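You operate a simulated robot arm through the tools that you are given. There is no shell and no other tool. Be economical: measure what you need, move in short steps, check, and stop when the job is done.

The job below is to be done with a simulated two-armed robot. You get a single attempt, and the scene is never put back.

JOB
Fit the teal handset with the cell that its label asks for, from the red case, and try its key.
Fine: old cell into the case, cover shut, key off again; hold the handset to draw the old cell and for the key. Where these are worked on the way, their far stop is far enough and under half their travel is too little: case cover.

It is judged by the outcome, as a careful person would: the job done as asked, and still so three seconds after it is handed in. It fails if anything else is knocked over, pushed out of place, dropped, spilled or broken. A push-on lid holds only when it is set on centred and level and pressed home; a screw cap is set on level and turned clockwise until tight.

ROBOT AND FRAMES
Two 6-joint arms with two-finger parallel grippers on one trunk, on a base that drives. Base frame: it is fixed to the floor where the robot stands at the start and does not move with it; the origin is under the middle of the robot, x ahead of it, y to its left, z up; the surface under the hand at the start is at about z = 850. Units: mm, degrees, N and s.
The left shoulder is at the start at [60, 187, 1247], the right one opposite. With the tool pointing down near the work surface each hand reaches from about 100 to 600 mm from the robot's upright axis, wherever it stands, measured 20 degrees to its own side. Places, roughly: beige handset [750, -750, 1000]; case cover [600, 100, 1000]; cover stay [600, 0, 900]; key of the teal handset [500, -500, 1000]; knob of the teal handset [500, -500, 900]; pocket of the teal handset [500, -500, 900]; red case [600, 100, 900]. Payload 1.57 kg a hand.
The TCP of each hand is the grasp point between the finger pads, 30 mm short of the fingertips. In the tool frame z runs along the fingers and y along their closing line. Largest opening 110 mm; finger width 24, thickness 12; the body of the gripper, 48 by 112 mm, starts 78 mm behind the TCP.
Orientation is that of the tool frame in the base frame, as a unit quaternion [x, y, z, w]. With the fingers straight down and closing along the base's y, the tool's x points along the base's -x, its y along +y and its z along -z.

CONTROLS
- The arms move only by the tool send_rows. It takes "left_increments", "right_increments" or both (then of equal length, played together; a hand with none holds still); each is a list of rows, each a list of 6 numbers: the shift along the base's x, y, z in mm, then the turn, a rotation vector about the base's x, y, z in degrees. In form: [[dx, dy, dz, rx, ry, rz], ...]. A call has 1 to 8 rows; each row shifts and turns the commanded pose from where the row before left it. "left_gripper" and "right_gripper" are, for a hand that has rows, the finger opening in mm, from 0 to 110, set as the call begins (left out, the last holds). A row lasts 0.2 s, in which the tool goes at most 50 mm and 8.6 degrees; a call with a longer step from one row to the next is refused whole, and so is a gripper value outside its range. Where a pose cannot be reached the arm comes as near as it can. A force on the tool above 90 N (or 10 N above the force at the start of the call, whichever is more), or a blocked arm, ends the call early, and 0.2 s more pass. The fingers move at their own pace (about 153 mm/s each) and stop on an object; they squeeze with about 29 N. The grip force told is the motor's: it shows also when the fingers shut on nothing. Time passes only in rows, and 0.2 s behind the last, so rows that do not move let the fingers close. The reply holds the time, the measured pose of the TCP, the force on the tool along the base axes, the opening and the grip force, in the units named above and with some noise, with the torque about the TCP (base axes, N m) and any sound that the robot's microphone picked up.
- Cameras (640 x 400 px; columns grow to the right, rows downward): "scene" is now at [17.6, 12.6, 1794.1]; the picture's right is [-0.05, -1.00, 0.00], its down [-0.79, 0.04, -0.61] and it looks along [0.61, -0.03, -0.79] (base axes); focal length 271 px, centre (320, 200). "left" rides on the left gripper at [70, -16, -141] in its tool frame; the picture's right is [0.23, 0.97, 0.00], its down [-0.85, 0.20, -0.48] and it looks along [-0.47, 0.11, 0.88] (tool axes); focal length 222 px, centre (320, 200). "right" rides on the right gripper at [70, 16, -141] in its tool frame; the picture's right is [-0.23, 0.97, 0.00], its down [-0.86, -0.20, -0.48] and it looks along [-0.47, -0.11, 0.88] (tool axes); focal length 222 px, centre (320, 200). There is no depth. A picture from a camera that has moved, and an enlarged one, comes with that camera's place and axes in the base frame and with its lens. The place of the scene camera against the robot may be out by one fixed shift of up to 25 mm in any direction.
- grab_frame(camera): a new picture of that camera. It takes no simulated time.
- slide_trunk(by): slides the trunk up (or, below 0, down) by that many mm; the arms and the scene camera ride with it, the base frame stays. It gives what a move gives, with no picture.
- drive_base(legs): drives the robot by 1 to 6 legs, each [ahead, left, turn to the left] in mm, mm and degrees, along the robot's own axes; the way and the turn of a leg run together, so that a leg with both is an arc; at most 1500 mm and 180 degrees a leg. The arms and the cameras ride along, it lands a little off, and it stops where it bumps. It gives what a move gives.
- aim_head(pan, tilt): turns the head with the scene camera to pan (to the left, within 86 degrees either way) and tilt (down, from -29 to 69), counted from straight ahead of the robot. It gives what a move gives.
- close_up(camera, box): a new picture of the part [left, top, right, bottom] of that camera's present view, enlarged. It takes no simulated time.
- sign_off(): hands the job in; it is judged then, once.

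Go step by step. Nothing tells you exact positions but the pictures and the camera data: compare them with the known pose of the tool, close in by small moves and look again before you grip or let go. The budget is 120 turns and 108 pictures, counting those below and the enlarged ones. Unless the task says otherwise, let go and move clear before handing in, and close with one line.

The tools are called after ">>>" as a command line: name --argument value ..., lists and objects as JSON in quotes. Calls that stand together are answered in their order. send_rows: Moves the arms, as the interface text tells. Its arguments: {"type":"object","properties":{"left_increments":{"type":"array","items":{"type":"array","items":{"type":"number"}}},"left_gripper":{"type":"number"},"right_increments":{"type":"array","items":{"type":"array","items":{"type":"number"}}},"right_gripper":{"type":"number"}},"required":[]} The other tools are called the same way: slide_trunk (by) slides the trunk up or down; drive_base (legs) drives the base; aim_head (pan, tilt) turns the head that bears the scene camera; grab_frame (camera) takes a picture; close_up (camera, box) takes an enlarged picture of a part of a camera's view; sign_off () hands the job in.

At the start:

```text
t: 0.0
left_eef_pos: [400.1, 72.9, 1393.7]
left_tcp_rot: [-0.001, 1.0, 0.0, -0.001]
left_ft_force: [-0.6, -0.8, -0.4]
left_torque: [0.01, -0.01, -0.03]
left_width: 109.9
left_finger_force: 0.0
right_eef_pos: [456.7, -328.4, 1292.8]
right_tcp_rot: [0.0, 1.0, 0.0, 0.001]
right_ft_force: [-0.4, 0.6, 0.0]
right_torque: [-0.01, 0.01, 0.02]
right_width: 109.7
right_finger_force: 0.1
trunk travel left (down, up): [-875.0, 115.0]
robot x, y, heading: [-1.0, -0.6, -0.1]
head pan, tilt: [-2.8, 52.6]
```

scene: 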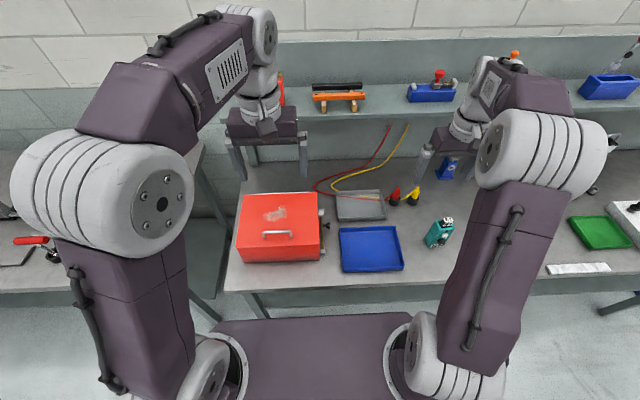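
right: 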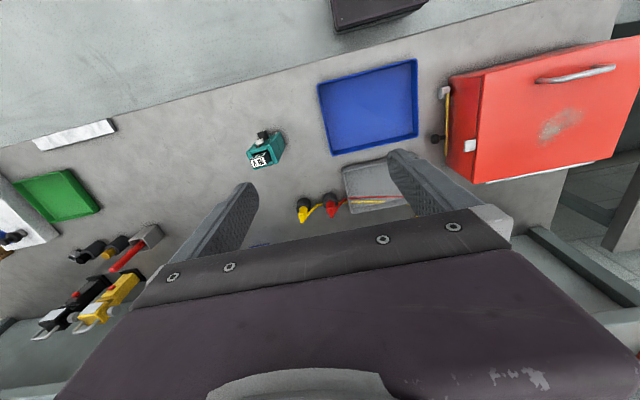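
left: 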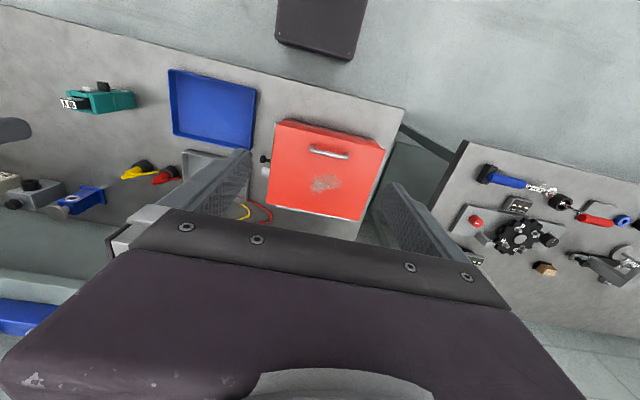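

I see the red case with a handle on the cover, and the teal handset to the right of the blue tray. I'll zoom in on the handset and the case first.

>>> close_up --camera "right" --box '[220, 110, 320, 180]'

>>> close_up --camera "scene" --box '[400, 200, 480, 250]'

>>> close_up --camera "scene" --box '[220, 170, 420, 300]'

>>> close_up --camera "right" --box '[420, 20, 640, 200]'

```text
5.71 times, centred on (270, 145) of right
camera zoom: at [386.3, -312.3, 1435.3], right [0.23, 0.97, 0.0], down [0.86, -0.2, 0.48], along [0.47, -0.11, -0.88], focal length 1269 px, centre (606, 514)
```

zoom: 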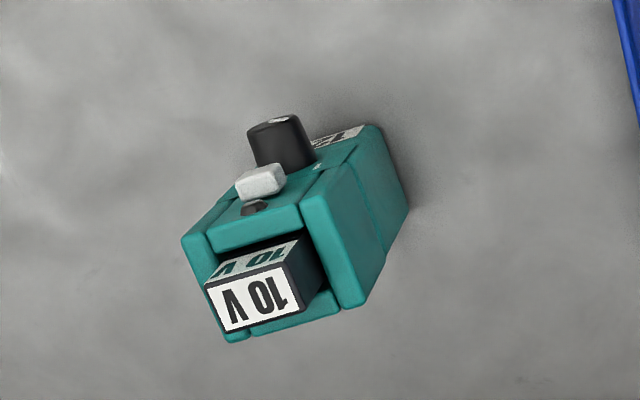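

```text
8.00 times, centred on (440, 225) of scene
camera zoom: at [17.6, 12.6, 1794.1], right [-0.05, -1.0, 0.0], down [-0.79, 0.04, -0.61], along [0.61, -0.03, -0.79], focal length 2169 px, centre (-640, 0)
```

zoom: 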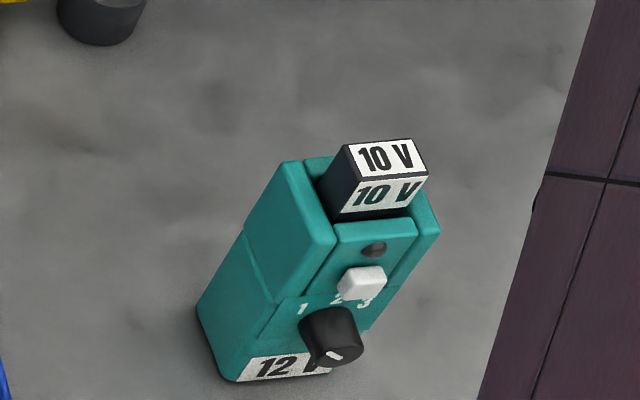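

```text
3.08 times, centred on (320, 235) of scene
camera zoom: at [17.6, 12.6, 1794.1], right [-0.05, -1.0, 0.0], down [-0.79, 0.04, -0.61], along [0.61, -0.03, -0.79], focal length 834 px, centre (320, 92)
```

zoom: 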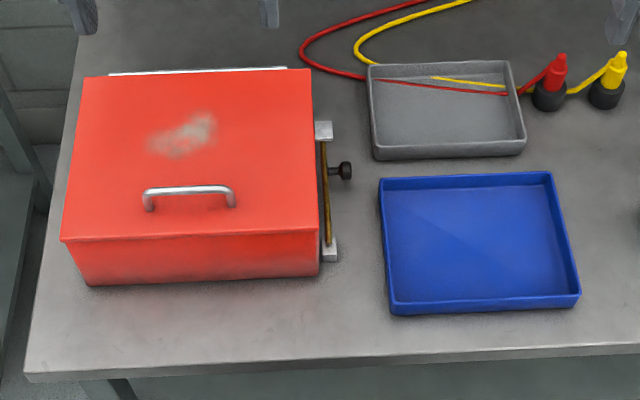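

```text
2.22 times, centred on (530, 110) of right
camera zoom: at [386.3, -312.3, 1435.3], right [0.23, 0.97, 0.0], down [0.86, -0.2, 0.48], along [0.47, -0.11, -0.88], focal length 494 px, centre (-147, 400)
```

zoom: 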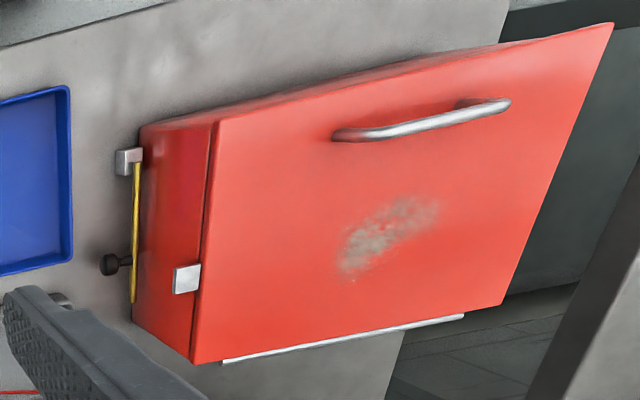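

The label asks for 12 V, and the handset looks to be standing with a 10 V cell sticking out of its top. Next I'll bring the right hand's camera closer to the case side and the stay.

>>> send_rows --right_increments '[[-4, 36, -28, 0, 0, 0], [-4, 36, -28, 0, 0, 0], [-4, 36, -28, 0, 0, 0], [-4, 36, -28, 0, 0, 0], [-4, 36, -28, 0, 0, 0]]'

>>> grab_frame --camera "right"

```text
t: 1.2
left_eef_pos: [401.0, 74.0, 1392.2]
left_tcp_rot: [-0.001, 1.0, -0.001, 0.0]
left_ft_force: [0.1, -0.6, 0.0]
left_torque: [0.02, 0.04, -0.01]
left_width: 109.9
left_finger_force: 0.0
right_eef_pos: [436.9, -146.9, 1153.2]
right_tcp_rot: [0.001, 1.0, -0.002, 0.0]
right_ft_force: [0.0, -0.1, -0.3]
right_torque: [0.0, 0.01, 0.0]
right_width: 110.0
right_finger_force: 0.2
trunk travel left (down, up): [-875.0, 115.0]
robot x, y, heading: [1.1, -1.2, 0.0]
head pan, tilt: [-2.8, 52.6]
```

```text
100 pictures are left
camera right: at [366.3, -130.6, 1294.7], right [0.23, 0.97, 0.0], down [0.85, -0.2, 0.48], along [0.47, -0.11, -0.88], focal length 222 px, centre (320, 200)
```

right: 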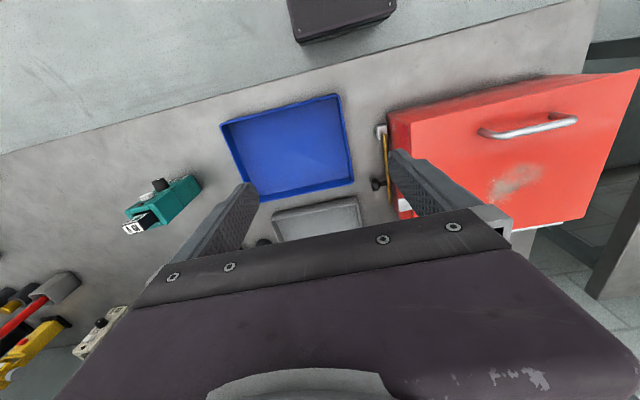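

>>> close_up --camera "right" --box '[350, 90, 470, 230]'

>>> close_up --camera "scene" --box '[300, 180, 350, 270]'

>>> close_up --camera "right" --box '[110, 160, 220, 245]'

```text
2.86 times, centred on (410, 160) of right
camera zoom: at [366.3, -130.6, 1294.7], right [0.23, 0.97, 0.0], down [0.85, -0.2, 0.48], along [0.47, -0.11, -0.88], focal length 635 px, centre (63, 314)
```

zoom: 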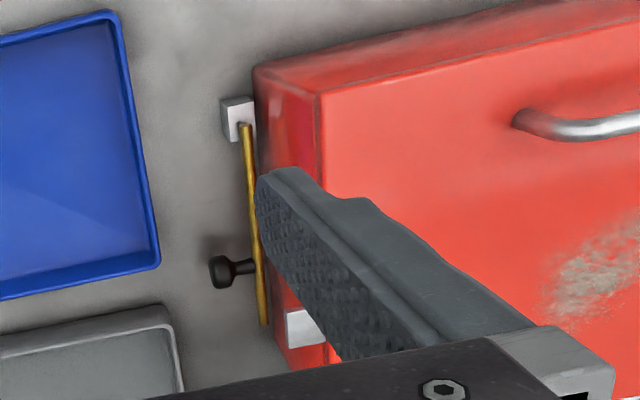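

```text
4.44 times, centred on (325, 225) of scene
camera zoom: at [18.2, 14.7, 1794.1], right [-0.05, -1.0, 0.0], down [-0.79, 0.04, -0.61], along [0.61, -0.03, -0.79], focal length 1205 px, centre (298, 89)
```

zoom: 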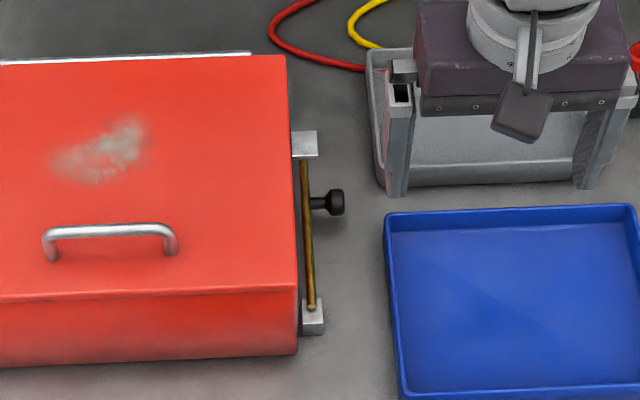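

```text
4.71 times, centred on (165, 202) of right
camera zoom: at [366.3, -130.6, 1294.7], right [0.23, 0.97, 0.0], down [0.85, -0.2, 0.48], along [0.47, -0.11, -0.88], focal length 1045 px, centre (1049, 188)
```

zoom: 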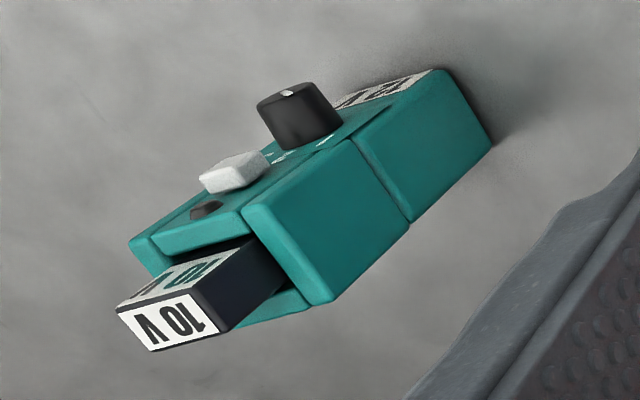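

The handset stands upright with its pocket on top. The case cover is hinged at the back, with its handle at about (493, 139, 971). I'll drive a little closer so the left hand can swing the cover well back.

>>> drive_base --legs '[[80, 0, 0]]'

>>> grab_frame --camera "scene"

```text
t: 2.3
left_eef_pos: [470.8, 73.5, 1395.6]
left_tcp_rot: [0.0, 1.0, 0.001, 0.003]
left_ft_force: [-0.7, 0.5, 0.6]
left_torque: [0.0, -0.05, -0.01]
left_width: 109.9
left_finger_force: 0.1
right_eef_pos: [508.0, -149.1, 1157.7]
right_tcp_rot: [0.001, 1.0, 0.0, 0.003]
right_ft_force: [-0.9, -0.3, 1.4]
right_torque: [0.03, -0.06, -0.01]
right_width: 110.0
right_finger_force: 0.1
trunk travel left (down, up): [-875.0, 115.0]
robot x, y, heading: [79.1, 1.8, -0.0]
head pan, tilt: [-2.8, 52.6]
```

```text
96 pictures are left
camera scene: at [85.5, 12.3, 1794.2], right [-0.05, -1.0, 0.0], down [-0.79, 0.04, -0.61], along [0.61, -0.03, -0.79], focal length 271 px, centre (320, 200)
```

scene: 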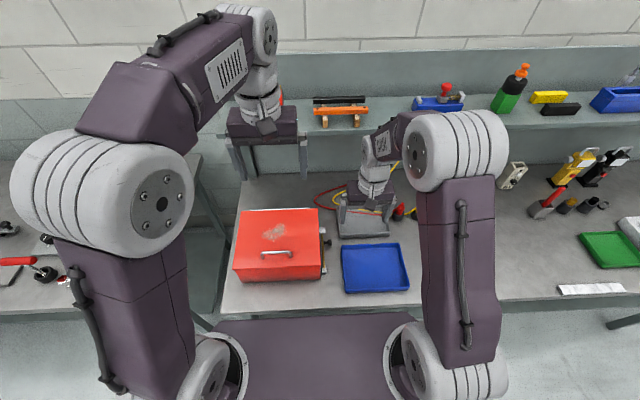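

The drive went well. Now I'll turn the left hand so its fingers close across the handle bar, and lower it over the handle.

>>> send_rows --left_increments '[[2, 6, -26, 0, 0, -8.2], [2, 6, -26, 0, 0, -8.2], [2, 6, -26, 0, 0, -8.2], [2, 6, -26, 0, 0, -8.2], [2, 6, -26, 0, 0, -8.2], [2, 6, -26, 0, 0, -8.2], [2, 6, -26, 0, 0, -8.2], [2, 6, -26, 0, 0, -8.2]]' --left_gripper 70

>>> send_rows --left_increments '[[2, 6, -26, 0, 0, -8.2], [2, 6, -26, 0, 0, -8.2], [2, 6, -26, 0, 0, -8.0], [0, 0, 0, 0, 0, 0]]'

>>> grab_frame --camera "left"

>>> close_up --camera "scene" --box '[210, 150, 350, 300]'

```text
t: 4.1
left_eef_pos: [494.4, 120.4, 1184.4]
left_tcp_rot: [0.543, 0.84, 0.0, 0.0]
left_ft_force: [-0.6, -0.3, -0.1]
left_torque: [-0.02, -0.02, 0.02]
left_width: 70.2
left_finger_force: 0.0
right_eef_pos: [515.8, -148.4, 1154.2]
right_tcp_rot: [0.0, 1.0, 0.0, 0.001]
right_ft_force: [-0.5, -0.5, -0.5]
right_torque: [-0.01, 0.03, -0.01]
right_width: 110.1
right_finger_force: 0.1
trunk travel left (down, up): [-875.0, 115.0]
robot x, y, heading: [78.4, -2.0, -0.0]
head pan, tilt: [-2.8, 52.6]
```

```text
t: 5.1
left_eef_pos: [500.7, 137.8, 1106.1]
left_tcp_rot: [0.708, 0.706, -0.001, 0.0]
left_ft_force: [0.2, -0.7, 0.3]
left_torque: [0.03, -0.02, -0.01]
left_width: 70.1
left_finger_force: 0.1
right_eef_pos: [515.2, -148.6, 1154.5]
right_tcp_rot: [0.0, 1.0, 0.0, 0.0]
right_ft_force: [0.6, 0.8, 0.3]
right_torque: [-0.01, 0.03, 0.05]
right_width: 110.1
right_finger_force: 0.1
trunk travel left (down, up): [-875.0, 115.0]
robot x, y, heading: [78.7, -0.4, -0.2]
head pan, tilt: [-2.8, 52.6]
```

```text
95 pictures are left
camera left: at [484.7, 208.3, 1248.6], right [0.97, 0.23, 0.0], down [0.2, -0.86, 0.48], along [0.11, -0.47, -0.88], focal length 222 px, centre (320, 200)
```

left: 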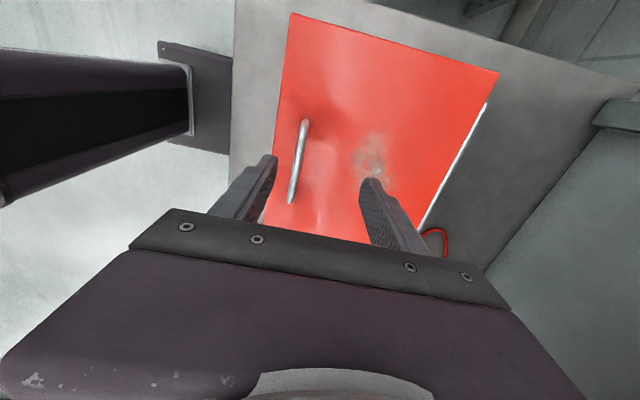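

```text
2.67 times, centred on (280, 225) of scene
camera zoom: at [96.6, 12.4, 1794.1], right [-0.05, -1.0, 0.0], down [-0.79, 0.04, -0.61], along [0.61, -0.03, -0.79], focal length 723 px, centre (427, 133)
```

zoom: 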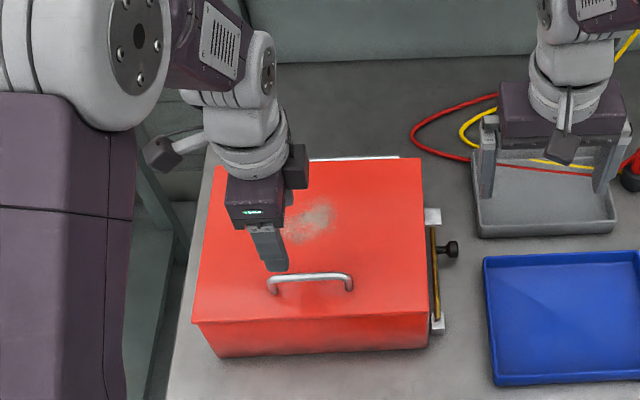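

>>> send_rows --left_increments '[[-7, -7, -25, 0, 0, 0], [-7, -7, -25, 0, 0, 0], [-7, -7, -24, 0, 0, 0], [0, 0, 0, 0, 0, 0]]'

>>> grab_frame --camera "left"

>>> close_up --camera "scene" --box '[210, 180, 350, 300]'

```text
t: 6.1
left_eef_pos: [477.9, 116.8, 1031.5]
left_tcp_rot: [0.707, 0.707, 0.0, 0.0]
left_ft_force: [0.7, -0.1, -0.4]
left_torque: [-0.01, 0.01, 0.01]
left_width: 70.0
left_finger_force: 0.0
right_eef_pos: [514.4, -149.7, 1154.7]
right_tcp_rot: [0.0, 1.0, -0.001, -0.001]
right_ft_force: [0.6, 0.4, 0.2]
right_torque: [0.06, -0.04, -0.02]
right_width: 110.1
right_finger_force: 0.1
trunk travel left (down, up): [-875.0, 115.0]
robot x, y, heading: [77.7, 1.8, -0.1]
head pan, tilt: [-2.8, 52.6]
```

```text
93 pictures are left
camera left: at [462.4, 188.0, 1173.9], right [0.97, 0.23, 0.0], down [0.2, -0.85, 0.48], along [0.11, -0.47, -0.88], focal length 222 px, centre (320, 200)
```

left: 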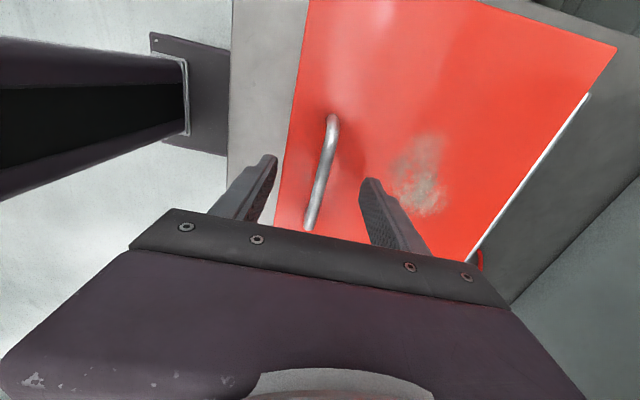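

```text
3.33 times, centred on (280, 240) of scene
camera zoom: at [96.9, 12.7, 1794.1], right [-0.05, -1.0, 0.0], down [-0.79, 0.04, -0.61], along [0.61, -0.03, -0.79], focal length 904 px, centre (453, 67)
```

zoom: 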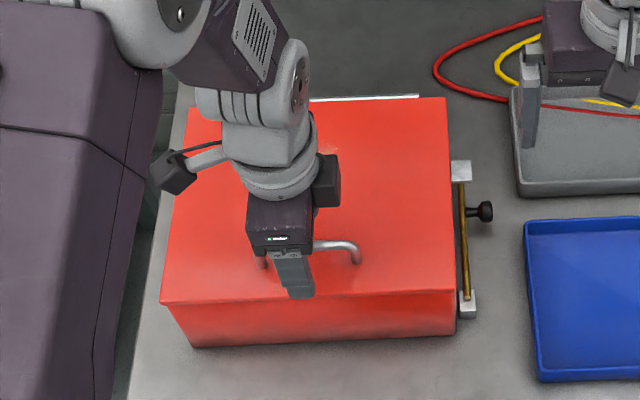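

The bar lies between the fingertips. I'll go down 19 mm and close.

>>> send_rows --left_increments '[[0, 0, -10, 0, 0, 0], [1, 0, -9, 0, 0, 0], [0, 0, 0, 0, 0, 0]]'

>>> send_rows --left_increments '[[0, 0, 0, 0, 0, 0], [0, 0, 0, 0, 0, 0], [0, 0, 0, 0, 0, 0]]' --left_gripper 0

```text
t: 6.9
left_eef_pos: [479.7, 117.0, 1014.3]
left_tcp_rot: [0.707, 0.707, 0.0, 0.0]
left_ft_force: [-0.4, 0.2, -0.6]
left_torque: [-0.01, 0.02, -0.04]
left_width: 69.8
left_finger_force: 0.1
right_eef_pos: [516.1, -148.4, 1155.0]
right_tcp_rot: [0.0, 1.0, 0.0, 0.0]
right_ft_force: [-0.1, 0.0, 0.2]
right_torque: [-0.01, 0.05, 0.0]
right_width: 109.9
right_finger_force: 0.1
trunk travel left (down, up): [-875.0, 115.0]
robot x, y, heading: [80.0, 3.7, 0.2]
head pan, tilt: [-2.8, 52.6]
```

```text
t: 7.7
left_eef_pos: [478.6, 118.1, 1013.7]
left_tcp_rot: [0.707, 0.707, -0.001, -0.001]
left_ft_force: [-5.7, -1.1, -2.6]
left_torque: [0.33, 0.1, 0.05]
left_width: 9.6
left_finger_force: 28.0
right_eef_pos: [513.9, -147.7, 1153.9]
right_tcp_rot: [0.0, 1.0, -0.001, 0.0]
right_ft_force: [-0.1, 1.7, -0.8]
right_torque: [0.0, -0.02, 0.0]
right_width: 110.0
right_finger_force: 0.0
trunk travel left (down, up): [-875.0, 115.0]
robot x, y, heading: [79.2, 0.4, -0.3]
head pan, tilt: [-2.8, 52.6]
```

>>> send_rows --left_increments '[[1.5, 0, 11, 0, 0, 0], [2.5, 0, 11, 0, 0, 0], [4.3, 0, 11, 0, 0, 0], [4.7, 0, 10.5, 0, 0, 0], [4.7, 0, 10.3, 0, 0, 0], [4.7, 0, 10.3, 0, 0, 0]]'

>>> close_up --camera "scene" --box '[210, 150, 370, 290]'

```text
t: 9.1
left_eef_pos: [503.6, 117.8, 1077.4]
left_tcp_rot: [0.707, 0.707, -0.001, 0.0]
left_ft_force: [-2.2, -1.8, -3.1]
left_torque: [-0.21, 0.0, 0.31]
left_width: 9.8
left_finger_force: 27.8
right_eef_pos: [515.2, -149.7, 1153.7]
right_tcp_rot: [0.001, 1.0, 0.001, 0.001]
right_ft_force: [0.1, 0.3, 0.0]
right_torque: [0.0, 0.02, 0.02]
right_width: 110.2
right_finger_force: 0.2
trunk travel left (down, up): [-875.0, 115.0]
robot x, y, heading: [79.6, 1.2, -0.1]
head pan, tilt: [-2.8, 52.6]
```

```text
2.86 times, centred on (290, 220) of scene
camera zoom: at [97.1, 12.1, 1794.1], right [-0.05, -1.0, 0.0], down [-0.79, 0.04, -0.61], along [0.61, -0.03, -0.79], focal length 775 px, centre (406, 143)
```

zoom: 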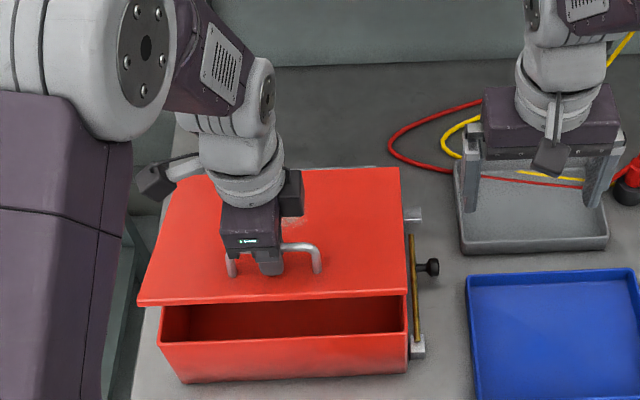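

The cover follows with little force. I'll carry on along the arc to about 50°.

>>> send_rows --left_increments '[[6.4, 0, 9.4, 0, 0, 0], [6.4, 0, 9.4, 0, 0, 0], [6.4, 0, 9.4, 0, 0, 0], [11.8, 0, 12.2, 0, 0, 0], [11.9, 0, 12.3, 0, 0, 0], [13.8, 0, 10, 0, 0, 0], [13.8, 0, 10, 0, 0, 0]]'

>>> close_up --camera "scene" --box '[210, 130, 370, 290]'

```text
t: 10.7
left_eef_pos: [573.4, 118.6, 1150.0]
left_tcp_rot: [0.708, 0.707, 0.0, 0.0]
left_ft_force: [2.2, 0.7, -7.3]
left_torque: [0.42, 0.06, 0.68]
left_width: 9.8
left_finger_force: 27.6
right_eef_pos: [516.5, -148.2, 1153.7]
right_tcp_rot: [0.0, 1.0, 0.0, -0.001]
right_ft_force: [-0.3, -0.5, 0.0]
right_torque: [0.03, -0.03, -0.01]
right_width: 109.9
right_finger_force: 0.1
trunk travel left (down, up): [-875.0, 115.0]
robot x, y, heading: [78.3, 0.2, 0.1]
head pan, tilt: [-2.8, 52.6]
```

```text
2.50 times, centred on (290, 210) of scene
camera zoom: at [98.7, 13.1, 1794.1], right [-0.05, -1.0, 0.0], down [-0.79, 0.04, -0.61], along [0.61, -0.03, -0.79], focal length 678 px, centre (395, 175)
```

zoom: 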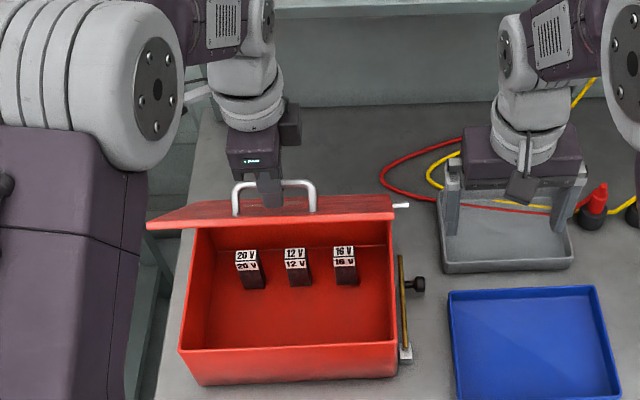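

The case holds 20, 12 and 16 V cells. I'll swing the cover further back and feel for its stop.

>>> send_rows --left_increments '[[10, 0, 5.5, 0, 0, 0], [10, 0, 5, 0, 0, 0], [10, 0, 4.5, 0, 0, 0], [10, 0, 3.6, 0, 0, 0], [11, 0, 3.2, 0, 0, 0], [11, 0, 2.6, 0, 0, 0]]'

>>> close_up --camera "scene" --box '[210, 130, 370, 290]'

>>> grab_frame --camera "right"

```text
t: 12.1
left_eef_pos: [636.0, 117.9, 1173.9]
left_tcp_rot: [0.708, 0.707, -0.001, -0.001]
left_ft_force: [0.0, -0.1, -11.2]
left_torque: [0.38, 0.1, 0.65]
left_width: 9.8
left_finger_force: 28.1
right_eef_pos: [515.7, -150.6, 1153.1]
right_tcp_rot: [0.001, 1.0, 0.001, -0.001]
right_ft_force: [0.1, 0.5, 0.0]
right_torque: [0.02, 0.01, 0.0]
right_width: 110.0
right_finger_force: 0.0
trunk travel left (down, up): [-875.0, 115.0]
robot x, y, heading: [78.8, -1.2, 0.0]
head pan, tilt: [-2.8, 52.6]
```

```text
2.50 times, centred on (290, 210) of scene
camera zoom: at [99.0, 12.7, 1794.1], right [-0.05, -1.0, 0.0], down [-0.79, 0.04, -0.61], along [0.61, -0.03, -0.79], focal length 678 px, centre (395, 175)
```

zoom: 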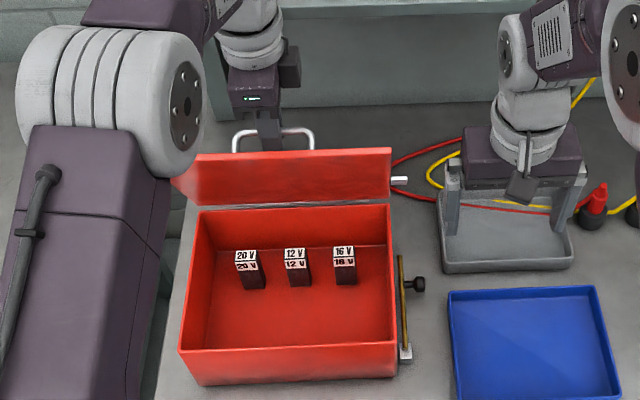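

```text
88 pictures are left
camera right: at [446.7, -132.5, 1294.7], right [0.23, 0.97, 0.0], down [0.86, -0.2, 0.48], along [0.46, -0.11, -0.88], focal length 222 px, centre (320, 200)
```

right: 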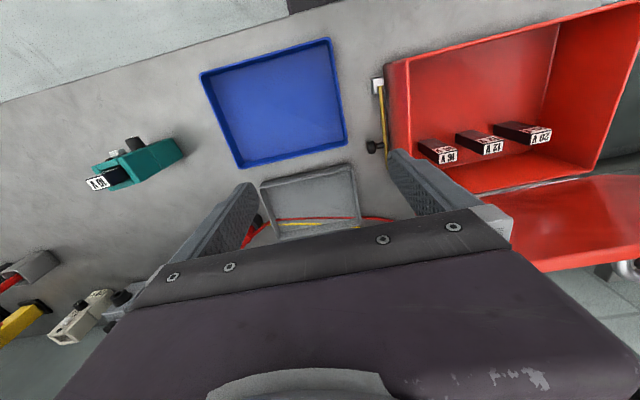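

>>> send_rows --left_increments '[[11, 0, 2, 0, 0, 0], [11, 0, 1.2, 0, 0, 0], [11, 0, 0.5, 0, 0, 0], [11, 0, -0.2, 0, 0, 0]]'

>>> grab_frame --camera "scene"

>>> close_up --camera "right" --box '[340, 50, 480, 210]'

```text
t: 13.1
left_eef_pos: [668.1, 117.9, 1178.9]
left_tcp_rot: [0.707, 0.707, 0.0, 0.0]
left_ft_force: [-1.3, -1.6, 3.1]
left_torque: [0.24, -0.03, 0.69]
left_width: 9.9
left_finger_force: 27.7
left hand out of reach, approached as far as the arm can: row 4
right_eef_pos: [514.6, -149.9, 1154.8]
right_tcp_rot: [0.0, 1.0, 0.0, 0.0]
right_ft_force: [0.6, 0.4, 0.4]
right_torque: [0.0, -0.03, -0.01]
right_width: 110.0
right_finger_force: 0.1
trunk travel left (down, up): [-875.0, 115.0]
robot x, y, heading: [77.1, 1.9, 0.1]
head pan, tilt: [-2.8, 52.6]
```

```text
87 pictures are left
camera scene: at [95.8, 11.6, 1794.3], right [-0.05, -1.0, 0.0], down [-0.79, 0.04, -0.61], along [0.61, -0.03, -0.79], focal length 271 px, centre (320, 200)
```

scene: 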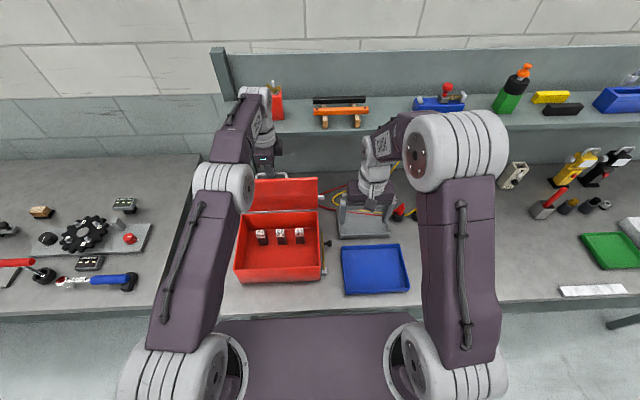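

```text
2.50 times, centred on (410, 130) of right
camera zoom: at [444.5, -133.3, 1295.5], right [0.23, 0.97, 0.0], down [0.85, -0.2, 0.48], along [0.47, -0.11, -0.88], focal length 555 px, centre (95, 375)
```

zoom: 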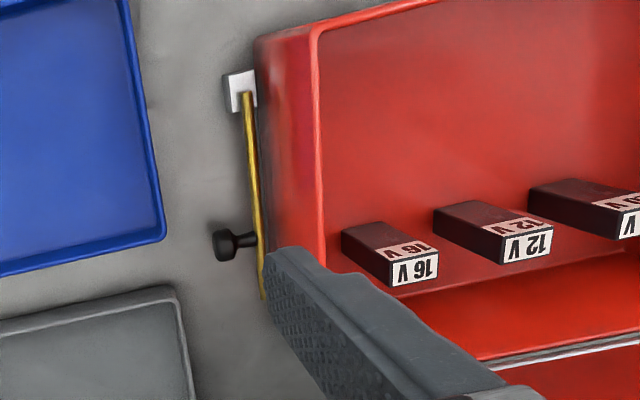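

I need a better look at the stay, so I'll shift the right hand above it.

>>> send_rows --right_increments '[[-10, 25, -20, 0, 0, 0], [-10, 25, -20, 0, 0, 0], [-10, 25, -20, 0, 0, 0], [-10, 15, -20, 0, 0, 0], [0, 0, 0, 0, 0, 0]]'

>>> close_up --camera "right" --box '[200, 50, 440, 230]'

```text
t: 14.3
left_eef_pos: [667.9, 116.7, 1177.8]
left_tcp_rot: [0.707, 0.707, 0.0, 0.0]
left_ft_force: [1.3, -2.4, 12.9]
left_torque: [-0.46, -0.06, 0.63]
left_width: 10.0
left_finger_force: 28.0
right_eef_pos: [473.9, -59.0, 1074.0]
right_tcp_rot: [-0.001, 1.0, 0.0, 0.002]
right_ft_force: [-0.3, -0.2, -0.4]
right_torque: [-0.01, 0.01, 0.01]
right_width: 110.1
right_finger_force: 0.1
trunk travel left (down, up): [-875.0, 115.0]
robot x, y, heading: [81.1, 1.8, 0.1]
head pan, tilt: [-2.8, 52.6]
```

```text
2.22 times, centred on (320, 140) of right
camera zoom: at [403.5, -43.2, 1215.6], right [0.23, 0.97, 0.0], down [0.85, -0.2, 0.48], along [0.47, -0.11, -0.88], focal length 494 px, centre (320, 333)
```

zoom: 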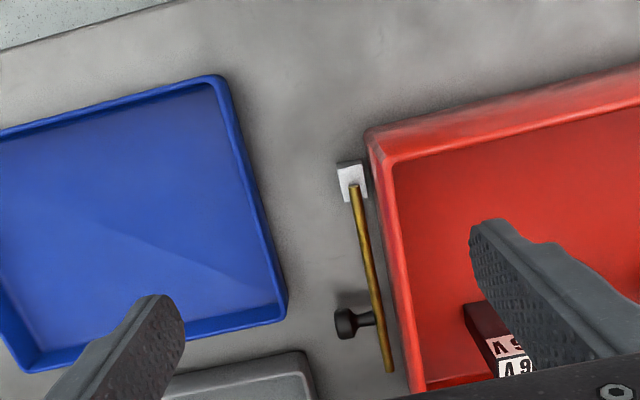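

The stay pivots at (477, -39, 882) and its rod is about 150 mm long, with a knob near x = 578. The cover is at about 80° and the left arm is at its reach limit. I'll drive 40 mm ahead, which carries the cover just past upright.

>>> drive_base --legs '[[40, 0, 0]]'

>>> grab_frame --camera "scene"

```text
t: 15.1
left_eef_pos: [702.9, 118.0, 1176.7]
left_tcp_rot: [0.707, 0.707, -0.002, -0.001]
left_ft_force: [-3.5, -3.9, -11.6]
left_torque: [-0.36, 0.01, 0.7]
left_width: 10.0
left_finger_force: 28.0
right_eef_pos: [511.2, -59.7, 1075.6]
right_tcp_rot: [0.0, 1.0, 0.0, 0.001]
right_ft_force: [0.7, -0.6, 0.4]
right_torque: [0.01, -0.05, 0.01]
right_width: 110.1
right_finger_force: 0.1
trunk travel left (down, up): [-875.0, 115.0]
robot x, y, heading: [117.9, -3.6, -0.1]
head pan, tilt: [-2.8, 52.6]
```

```text
84 pictures are left
camera scene: at [130.2, 12.4, 1793.6], right [-0.05, -1.0, 0.0], down [-0.79, 0.04, -0.61], along [0.61, -0.03, -0.79], focal length 271 px, centre (320, 200)
```

scene: 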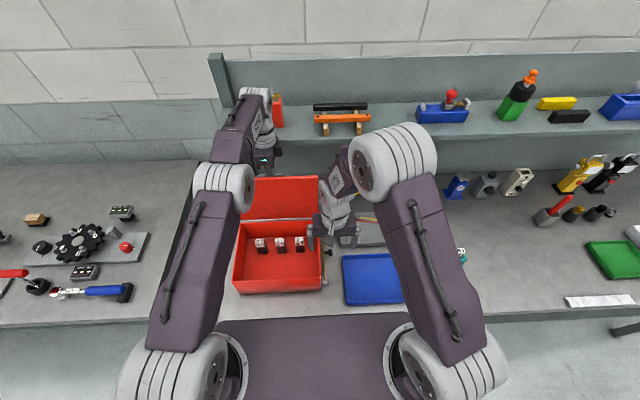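

>>> drive_base --legs '[[35, 0, 0]]'

>>> send_rows --left_increments '[[0, 0, -5, 0, 0, 0], [0, 0, -3, 0, 0, 0]]'

>>> grab_frame --camera "right"

```text
t: 16.0
left_eef_pos: [739.2, 118.2, 1174.2]
left_tcp_rot: [0.707, 0.707, -0.004, -0.004]
left_ft_force: [-19.3, -1.9, -17.4]
left_torque: [-0.04, 0.28, 0.68]
left_width: 9.9
left_finger_force: 28.2
right_eef_pos: [548.4, -59.5, 1074.9]
right_tcp_rot: [-0.001, 1.0, -0.001, 0.0]
right_ft_force: [1.2, 0.1, -0.1]
right_torque: [0.0, -0.04, 0.02]
right_width: 110.5
right_finger_force: 0.2
trunk travel left (down, up): [-875.0, 115.0]
robot x, y, heading: [153.7, 0.7, -0.2]
head pan, tilt: [-2.8, 52.6]
```

```text
t: 16.6
left_eef_pos: [739.3, 117.7, 1172.8]
left_tcp_rot: [0.707, 0.707, 0.001, 0.0]
left_ft_force: [9.2, 3.2, 40.8]
left_torque: [0.05, 0.26, 0.67]
left_width: 9.8
left_finger_force: 28.0
right_eef_pos: [547.5, -59.3, 1076.6]
right_tcp_rot: [-0.001, 1.0, 0.0, 0.001]
right_ft_force: [0.3, -0.7, 0.1]
right_torque: [0.02, 0.02, -0.01]
right_width: 109.9
right_finger_force: 0.0
trunk travel left (down, up): [-875.0, 115.0]
robot x, y, heading: [154.4, -2.8, -0.1]
head pan, tilt: [-2.8, 52.6]
```

```text
83 pictures are left
camera right: at [476.6, -43.2, 1217.1], right [0.23, 0.97, 0.0], down [0.85, -0.2, 0.48], along [0.47, -0.11, -0.88], focal length 222 px, centre (320, 200)
```

right: 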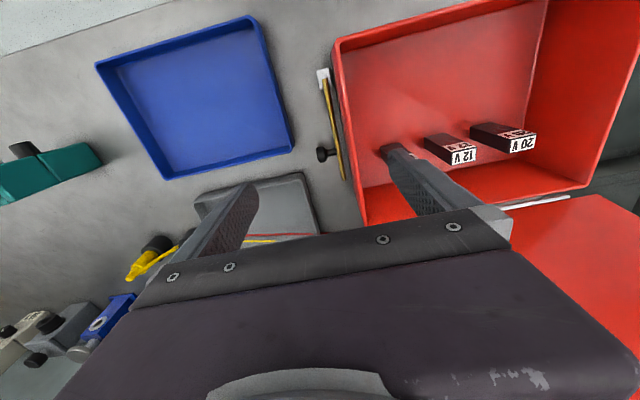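

The upward push suggests the cover is at its far stop, past upright. I'll ease off, open the fingers and see whether the cover stays.

>>> send_rows --left_increments '[[0, 0, 5, 0, 0, 0], [0, 0, 0, 0, 0, 0]]'

>>> send_rows --left_increments '[[0, 0, 0, 0, 0, 0], [0, 0, 0, 0, 0, 0]]' --left_gripper 20

>>> grab_frame --camera "left"

```text
t: 17.2
left_eef_pos: [738.6, 117.0, 1173.3]
left_tcp_rot: [0.707, 0.707, -0.004, -0.003]
left_ft_force: [5.9, 0.7, 22.9]
left_torque: [-0.26, -1.41, 0.98]
left_width: 10.0
left_finger_force: 28.2
right_eef_pos: [547.7, -59.8, 1075.2]
right_tcp_rot: [0.0, 1.0, 0.0, 0.001]
right_ft_force: [0.2, 0.1, 0.0]
right_torque: [0.01, 0.0, 0.03]
right_width: 110.4
right_finger_force: 0.0
trunk travel left (down, up): [-875.0, 115.0]
robot x, y, heading: [153.8, -1.4, 0.2]
head pan, tilt: [-2.8, 52.6]
```

```text
t: 17.8
left_eef_pos: [738.8, 117.9, 1172.2]
left_tcp_rot: [0.707, 0.707, -0.004, -0.004]
left_ft_force: [6.4, 0.9, 24.6]
left_torque: [0.02, -0.9, -0.18]
left_width: 19.9
left_finger_force: 0.1
right_eef_pos: [549.5, -58.7, 1074.9]
right_tcp_rot: [0.0, 1.0, 0.0, 0.001]
right_ft_force: [0.1, -0.7, 0.6]
right_torque: [0.01, 0.02, -0.01]
right_width: 109.9
right_finger_force: 0.1
trunk travel left (down, up): [-875.0, 115.0]
robot x, y, heading: [156.5, 1.6, -0.2]
head pan, tilt: [-2.8, 52.6]
```

```text
82 pictures are left
camera left: at [724.0, 188.4, 1315.0], right [0.97, 0.23, -0.01], down [0.2, -0.86, 0.48], along [0.1, -0.47, -0.88], focal length 222 px, centre (320, 200)
```

left: 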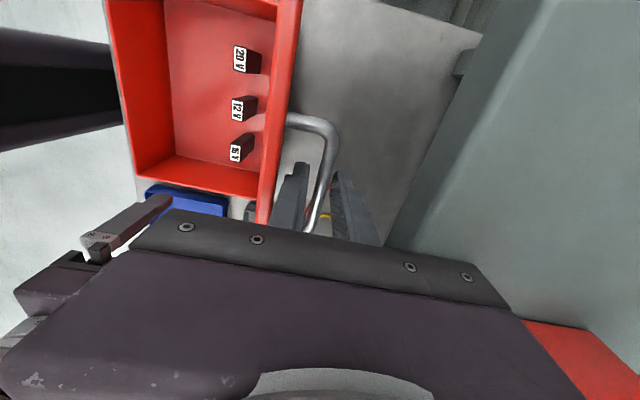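

>>> send_rows --left_increments '[[0, 0, 5, 0, 0, 0], [0, 0, 5, 0, 0, 0]]' --left_gripper 24

>>> grab_frame --camera "left"

```text
t: 18.4
left_eef_pos: [740.3, 117.5, 1179.2]
left_tcp_rot: [0.707, 0.707, -0.006, -0.007]
left_ft_force: [-0.9, 0.1, -1.1]
left_torque: [0.03, -0.01, 0.0]
left_width: 23.6
left_finger_force: 0.0
right_eef_pos: [550.0, -59.4, 1075.1]
right_tcp_rot: [0.0, 1.0, 0.0, 0.0]
right_ft_force: [-0.4, -0.7, 0.2]
right_torque: [0.02, 0.01, 0.02]
right_width: 110.2
right_finger_force: 0.1
trunk travel left (down, up): [-875.0, 115.0]
robot x, y, heading: [152.1, -2.9, 0.1]
head pan, tilt: [-2.8, 52.6]
```

```text
81 pictures are left
camera left: at [725.9, 188.7, 1321.9], right [0.97, 0.23, -0.02], down [0.21, -0.86, 0.48], along [0.09, -0.47, -0.88], focal length 222 px, centre (320, 200)
```

left: 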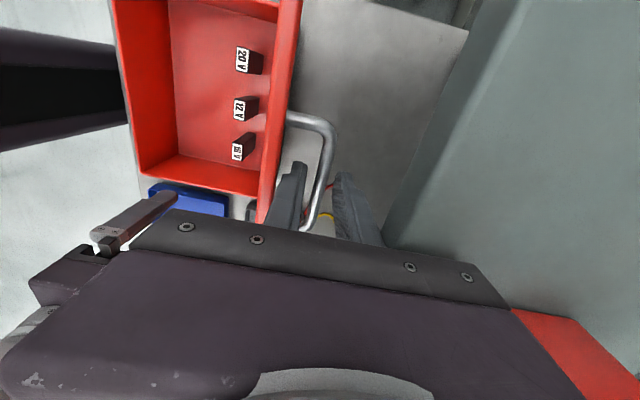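

>>> send_rows --left_increments '[[0, 0, 12, 0, 0, 0], [0, 0, 15, 0, 0, 0], [0, 0, 15, 0, 0, 0], [0, 0, 20, 0, 0, 0], [0, 0, 0, 0, 0, 0]]'

>>> grab_frame --camera "scene"

```text
t: 19.6
left_eef_pos: [729.8, 119.5, 1238.5]
left_tcp_rot: [0.707, 0.708, -0.006, -0.005]
left_ft_force: [0.2, -0.8, 0.9]
left_torque: [0.0, -0.01, 0.01]
left_width: 23.8
left_finger_force: 0.1
left hand out of reach, approached as far as the arm can: row 2, 4
right_eef_pos: [549.4, -59.9, 1073.8]
right_tcp_rot: [0.001, 1.0, 0.0, 0.0]
right_ft_force: [0.5, 0.6, 0.3]
right_torque: [0.01, 0.0, -0.04]
right_width: 109.6
right_finger_force: 0.0
trunk travel left (down, up): [-875.0, 115.0]
robot x, y, heading: [153.1, 2.7, -0.1]
head pan, tilt: [-2.8, 52.6]
```

```text
80 pictures are left
camera scene: at [171.8, 12.6, 1794.1], right [-0.05, -1.0, 0.0], down [-0.79, 0.04, -0.61], along [0.61, -0.03, -0.79], focal length 271 px, centre (320, 200)
```

scene: 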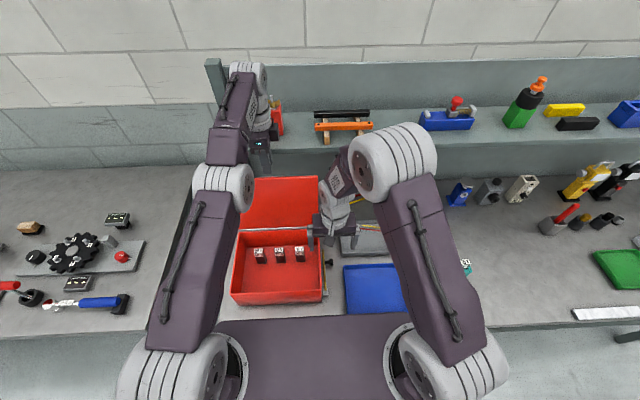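

The cover stays open past upright on its own. I'll pull both hands back and up, then drive to a spot from which the left hand can reach both the case and the handset.

>>> send_rows --left_increments '[[-10, 0, 25, 0, 0, 0], [-30, 0, 25, 0, 0, 0], [-40, 0, 10, 0, 0, 0], [-45, 0, 0, 0, 0, 0], [-45, 0, 0, 0, 0, 0], [-45, 0, 0, 0, 0, 0], [-30, 0, 0, 0, 0, 0], [0, 0, 0, 0, 0, 0]]' --right_increments '[[-10, 0, 20, 0, 0, 0], [-20, 0, 20, 0, 0, 0], [-20, -10, 20, 0, 0, 0], [-20, -10, 20, 0, 0, 0], [-20, -10, 20, 0, 0, 0], [-20, -10, 20, 0, 0, 0], [-20, -10, 0, 0, 0, 0], [0, 0, 0, 0, 0, 0]]'

>>> drive_base --legs '[[-40, 0, 0], [0, -240, 0]]'

>>> grab_frame --camera "scene"

>>> grab_frame --camera "right"

```text
t: 21.4
left_eef_pos: [716.7, 118.9, 1272.9]
left_tcp_rot: [0.707, 0.707, -0.005, -0.005]
left_ft_force: [-0.2, 0.5, 0.2]
left_torque: [0.02, 0.03, -0.01]
left_width: 24.0
left_finger_force: 0.2
left hand out of reach, approached as far as the arm can: row 2, 3, 4, 5, 6, 7
right_eef_pos: [421.0, -108.6, 1193.9]
right_tcp_rot: [-0.001, 1.0, 0.0, 0.0]
right_ft_force: [0.6, 0.3, 0.0]
right_torque: [0.0, -0.01, -0.02]
right_width: 110.0
right_finger_force: 0.0
trunk travel left (down, up): [-875.0, 115.0]
robot x, y, heading: [152.6, -2.0, -0.1]
head pan, tilt: [-2.8, 52.6]
```

```text
t: 23.6
left_eef_pos: [677.6, -117.5, 1273.3]
left_tcp_rot: [0.708, 0.706, -0.007, -0.005]
left_ft_force: [-0.1, -0.3, -0.3]
left_torque: [-0.03, -0.03, 0.02]
left_width: 23.9
left_finger_force: 0.1
right_eef_pos: [380.9, -346.5, 1194.1]
right_tcp_rot: [0.001, 1.0, -0.001, -0.001]
right_ft_force: [0.4, 0.4, -0.5]
right_torque: [0.01, 0.04, -0.01]
right_width: 110.1
right_finger_force: 0.0
trunk travel left (down, up): [-875.0, 115.0]
robot x, y, heading: [116.1, -240.2, -0.2]
head pan, tilt: [-2.8, 52.6]
```

```text
79 pictures are left
camera scene: at [132.7, -222.6, 1794.1], right [-0.05, -1.0, 0.0], down [-0.79, 0.04, -0.61], along [0.61, -0.03, -0.79], focal length 271 px, centre (320, 200)
```

scene: 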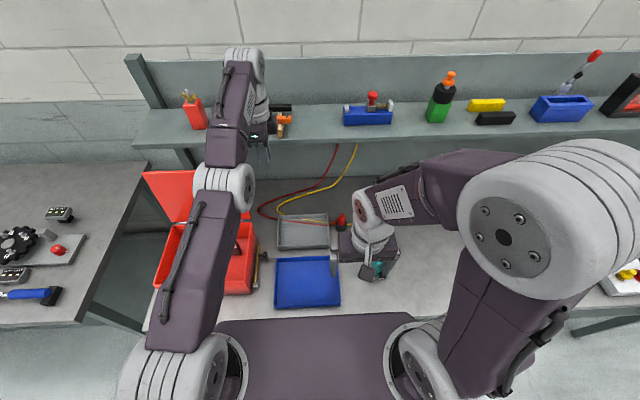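

```text
78 pictures are left
camera right: at [311.5, -329.0, 1334.9], right [0.23, 0.97, 0.0], down [0.86, -0.2, 0.48], along [0.47, -0.11, -0.88], focal length 222 px, centre (320, 200)
```

right: 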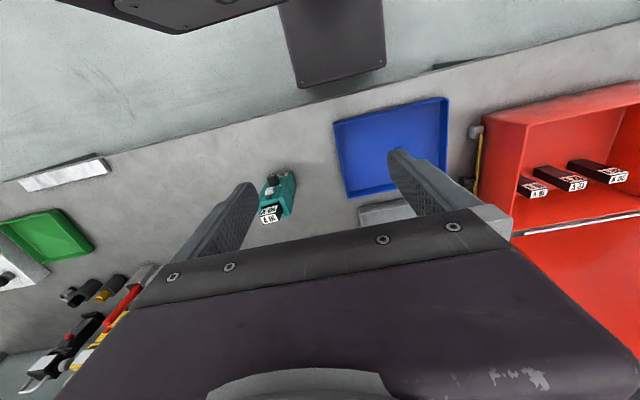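

The left arm stalled near its reach limit. I'll bring it back down and toward the robot.

>>> send_rows --left_increments '[[-20, 0, -10, 0, 0, 0], [-30, 0, -10, 0, 0, 0], [-30, 0, -10, 0, 0, 0], [-30, 0, 0, 0, 0, 0]]'

```text
t: 24.6
left_eef_pos: [676.7, -121.1, 1273.7]
left_tcp_rot: [0.708, 0.707, -0.005, -0.006]
left_ft_force: [0.3, 0.6, 0.8]
left_torque: [0.02, -0.01, 0.01]
left_width: 23.9
left_finger_force: 0.1
left hand out of reach, approached as far as the arm can: row 1, 2, 3, 4
right_eef_pos: [379.6, -348.3, 1192.9]
right_tcp_rot: [0.001, 1.0, 0.0, 0.0]
right_ft_force: [0.3, -1.1, -0.4]
right_torque: [0.04, 0.02, 0.01]
right_width: 110.1
right_finger_force: 0.1
trunk travel left (down, up): [-875.0, 115.0]
robot x, y, heading: [114.9, -240.0, -0.1]
head pan, tilt: [-2.8, 52.6]
```

>>> send_rows --left_increments '[[0, 0, -25, 0, 0, 0], [0, 0, -25, 0, 0, 0], [0, 0, -25, 0, 0, 0], [0, 0, 0, 0, 0, 0]]'

```text
t: 25.6
left_eef_pos: [692.7, -123.6, 1202.9]
left_tcp_rot: [0.707, 0.707, -0.007, -0.007]
left_ft_force: [0.4, 0.1, 0.1]
left_torque: [-0.02, 0.0, -0.03]
left_width: 24.3
left_finger_force: 0.1
left hand out of reach, approached as far as the arm can: row 1, 2, 3
right_eef_pos: [381.4, -348.2, 1194.5]
right_tcp_rot: [0.001, 1.0, 0.0, 0.0]
right_ft_force: [0.1, 0.0, 0.3]
right_torque: [0.02, 0.0, -0.02]
right_width: 110.1
right_finger_force: 0.2
trunk travel left (down, up): [-875.0, 115.0]
robot x, y, heading: [115.7, -239.0, -0.4]
head pan, tilt: [-2.8, 52.6]
```

>>> send_rows --left_increments '[[-30, 0, -15, 0, 0, 0], [-30, 0, -15, 0, 0, 0], [-30, 0, 0, 0, 0, 0], [-30, 0, 0, 0, 0, 0], [0, 0, 0, 0, 0, 0]]'

```text
t: 26.9
left_eef_pos: [694.6, -129.3, 1199.4]
left_tcp_rot: [0.708, 0.707, -0.007, -0.007]
left_ft_force: [-0.8, 1.1, 0.5]
left_torque: [0.03, -0.01, -0.02]
left_width: 24.0
left_finger_force: 0.1
left hand out of reach, approached as far as the arm can: row 1, 2, 3, 4
right_eef_pos: [380.1, -348.0, 1194.6]
right_tcp_rot: [0.001, 1.0, 0.0, 0.0]
right_ft_force: [0.3, -0.6, 0.0]
right_torque: [0.0, -0.01, 0.01]
right_width: 109.8
right_finger_force: 0.0
trunk travel left (down, up): [-875.0, 115.0]
robot x, y, heading: [115.2, -239.4, -0.1]
head pan, tilt: [-2.8, 52.6]
```

>>> send_rows --left_increments '[[0, 0, -10, 0, 0, 8], [0, 0, -10, 0, 0, 8], [0, 0, -10, 0, 0, 8], [0, 0, -10, 0, 0, 8]]'

>>> grab_frame --camera "scene"

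```text
t: 27.9
left_eef_pos: [700.5, -131.6, 1161.0]
left_tcp_rot: [0.484, 0.875, -0.007, -0.005]
left_ft_force: [-0.6, 0.3, 0.5]
left_torque: [0.01, -0.04, -0.03]
left_width: 23.9
left_finger_force: 0.1
left hand out of reach, approached as far as the arm can: row 2, 4
right_eef_pos: [381.3, -348.8, 1194.1]
right_tcp_rot: [0.001, 1.0, 0.0, -0.001]
right_ft_force: [0.0, -0.6, -0.1]
right_torque: [-0.04, -0.01, -0.01]
right_width: 110.0
right_finger_force: 0.0
trunk travel left (down, up): [-875.0, 115.0]
robot x, y, heading: [110.3, -238.1, -0.3]
head pan, tilt: [-2.8, 52.6]
```

```text
77 pictures are left
camera scene: at [131.8, -226.5, 1794.1], right [-0.05, -1.0, 0.0], down [-0.79, 0.04, -0.61], along [0.61, -0.03, -0.79], focal length 271 px, centre (320, 200)
```

scene: 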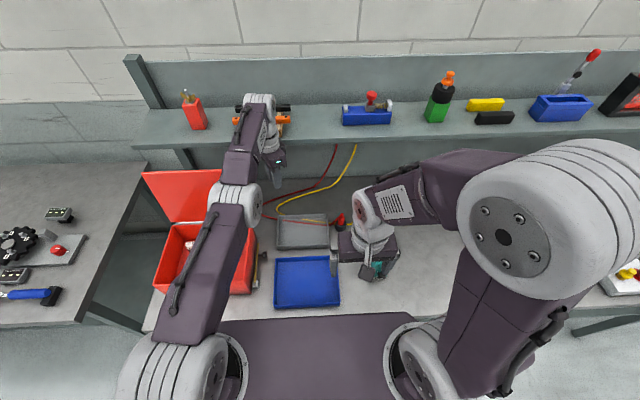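

The elbow is nearly straight, so inward moves probably need very small steps. I'll try that.

>>> send_rows --left_increments '[[-1, 0, 0, 0, 0, 0], [-2, 0, 0, 0, 0, 0], [-3, 0, 0, 0, 0, 0], [-4, 0, 0, 0, 0, 0], [-5, 0, 0, 0, 0, 0], [-7, 0, 0, 0, 0, 0], [-9, 0, 0, 0, 0, 0], [-11, 0, 0, 0, 0, 0]]'

```text
t: 29.6
left_eef_pos: [700.7, -132.0, 1161.5]
left_tcp_rot: [0.486, 0.874, -0.007, -0.005]
left_ft_force: [0.0, 0.0, 0.1]
left_torque: [-0.01, -0.01, 0.01]
left_width: 23.9
left_finger_force: 0.1
left hand out of reach, approached as far as the arm can: row 3, 4, 5, 6, 7, 8
right_eef_pos: [381.4, -348.6, 1194.3]
right_tcp_rot: [0.001, 1.0, -0.001, 0.001]
right_ft_force: [0.0, 0.0, -0.9]
right_torque: [0.0, -0.01, -0.01]
right_width: 109.8
right_finger_force: 0.0
trunk travel left (down, up): [-875.0, 115.0]
robot x, y, heading: [115.1, -238.2, -0.1]
head pan, tilt: [-2.8, 52.6]
```

>>> send_rows --left_increments '[[-4, 0, -30, 0, 0, 0], [-8, 0, -30, 0, 0, 0], [-12, 0, -25, 0, 0, 0], [-15, 0, -15, 0, 0, 0]]'

```text
t: 30.6
left_eef_pos: [701.0, -137.3, 1059.1]
left_tcp_rot: [0.486, 0.874, -0.008, -0.006]
left_ft_force: [0.1, -0.3, 0.2]
left_torque: [-0.01, 0.03, -0.01]
left_width: 23.9
left_finger_force: 0.0
left hand out of reach, approached as far as the arm can: row 1, 2, 3, 4
right_eef_pos: [381.4, -349.1, 1195.2]
right_tcp_rot: [0.001, 1.0, 0.0, -0.001]
right_ft_force: [0.7, -0.4, 0.6]
right_torque: [-0.02, 0.01, -0.01]
right_width: 110.0
right_finger_force: 0.1
trunk travel left (down, up): [-875.0, 115.0]
robot x, y, heading: [115.0, -241.9, -0.1]
head pan, tilt: [-2.8, 52.6]
```

>>> slide_trunk --by 110

>>> send_rows --left_increments '[[-10, 0, -45, 0, 0, 0], [-20, 0, -42, 0, 0, 0], [-20, 0, -40, 0, 0, 0], [-20, 0, -20, 0, 0, 0]]'

```text
t: 32.1
left_eef_pos: [700.5, -137.4, 1169.2]
left_tcp_rot: [0.486, 0.874, -0.008, -0.005]
left_ft_force: [0.2, 0.2, 0.3]
left_torque: [0.04, -0.04, -0.01]
left_width: 24.1
left_finger_force: 0.0
right_eef_pos: [379.9, -349.3, 1303.6]
right_tcp_rot: [0.0, 1.0, 0.0, 0.001]
right_ft_force: [0.1, 0.5, 0.2]
right_torque: [0.04, -0.02, -0.01]
right_width: 109.9
right_finger_force: 0.1
trunk travel left (down, up): [-985.0, 5.0]
robot x, y, heading: [113.6, -240.3, -0.0]
head pan, tilt: [-2.8, 52.6]
```

```text
t: 33.1
left_eef_pos: [660.8, -142.9, 1012.1]
left_tcp_rot: [0.486, 0.874, -0.008, -0.006]
left_ft_force: [-0.9, 0.4, -0.7]
left_torque: [0.0, 0.01, -0.01]
left_width: 23.8
left_finger_force: 0.1
left hand out of reach, approached as far as the arm can: row 1, 2, 3, 4
right_eef_pos: [380.4, -348.0, 1303.7]
right_tcp_rot: [0.001, 1.0, 0.0, 0.0]
right_ft_force: [0.3, -0.7, 0.3]
right_torque: [0.02, -0.01, 0.01]
right_width: 110.0
right_finger_force: 0.1
trunk travel left (down, up): [-985.0, 5.0]
robot x, y, heading: [115.0, -238.9, -0.1]
head pan, tilt: [-2.8, 52.6]
```

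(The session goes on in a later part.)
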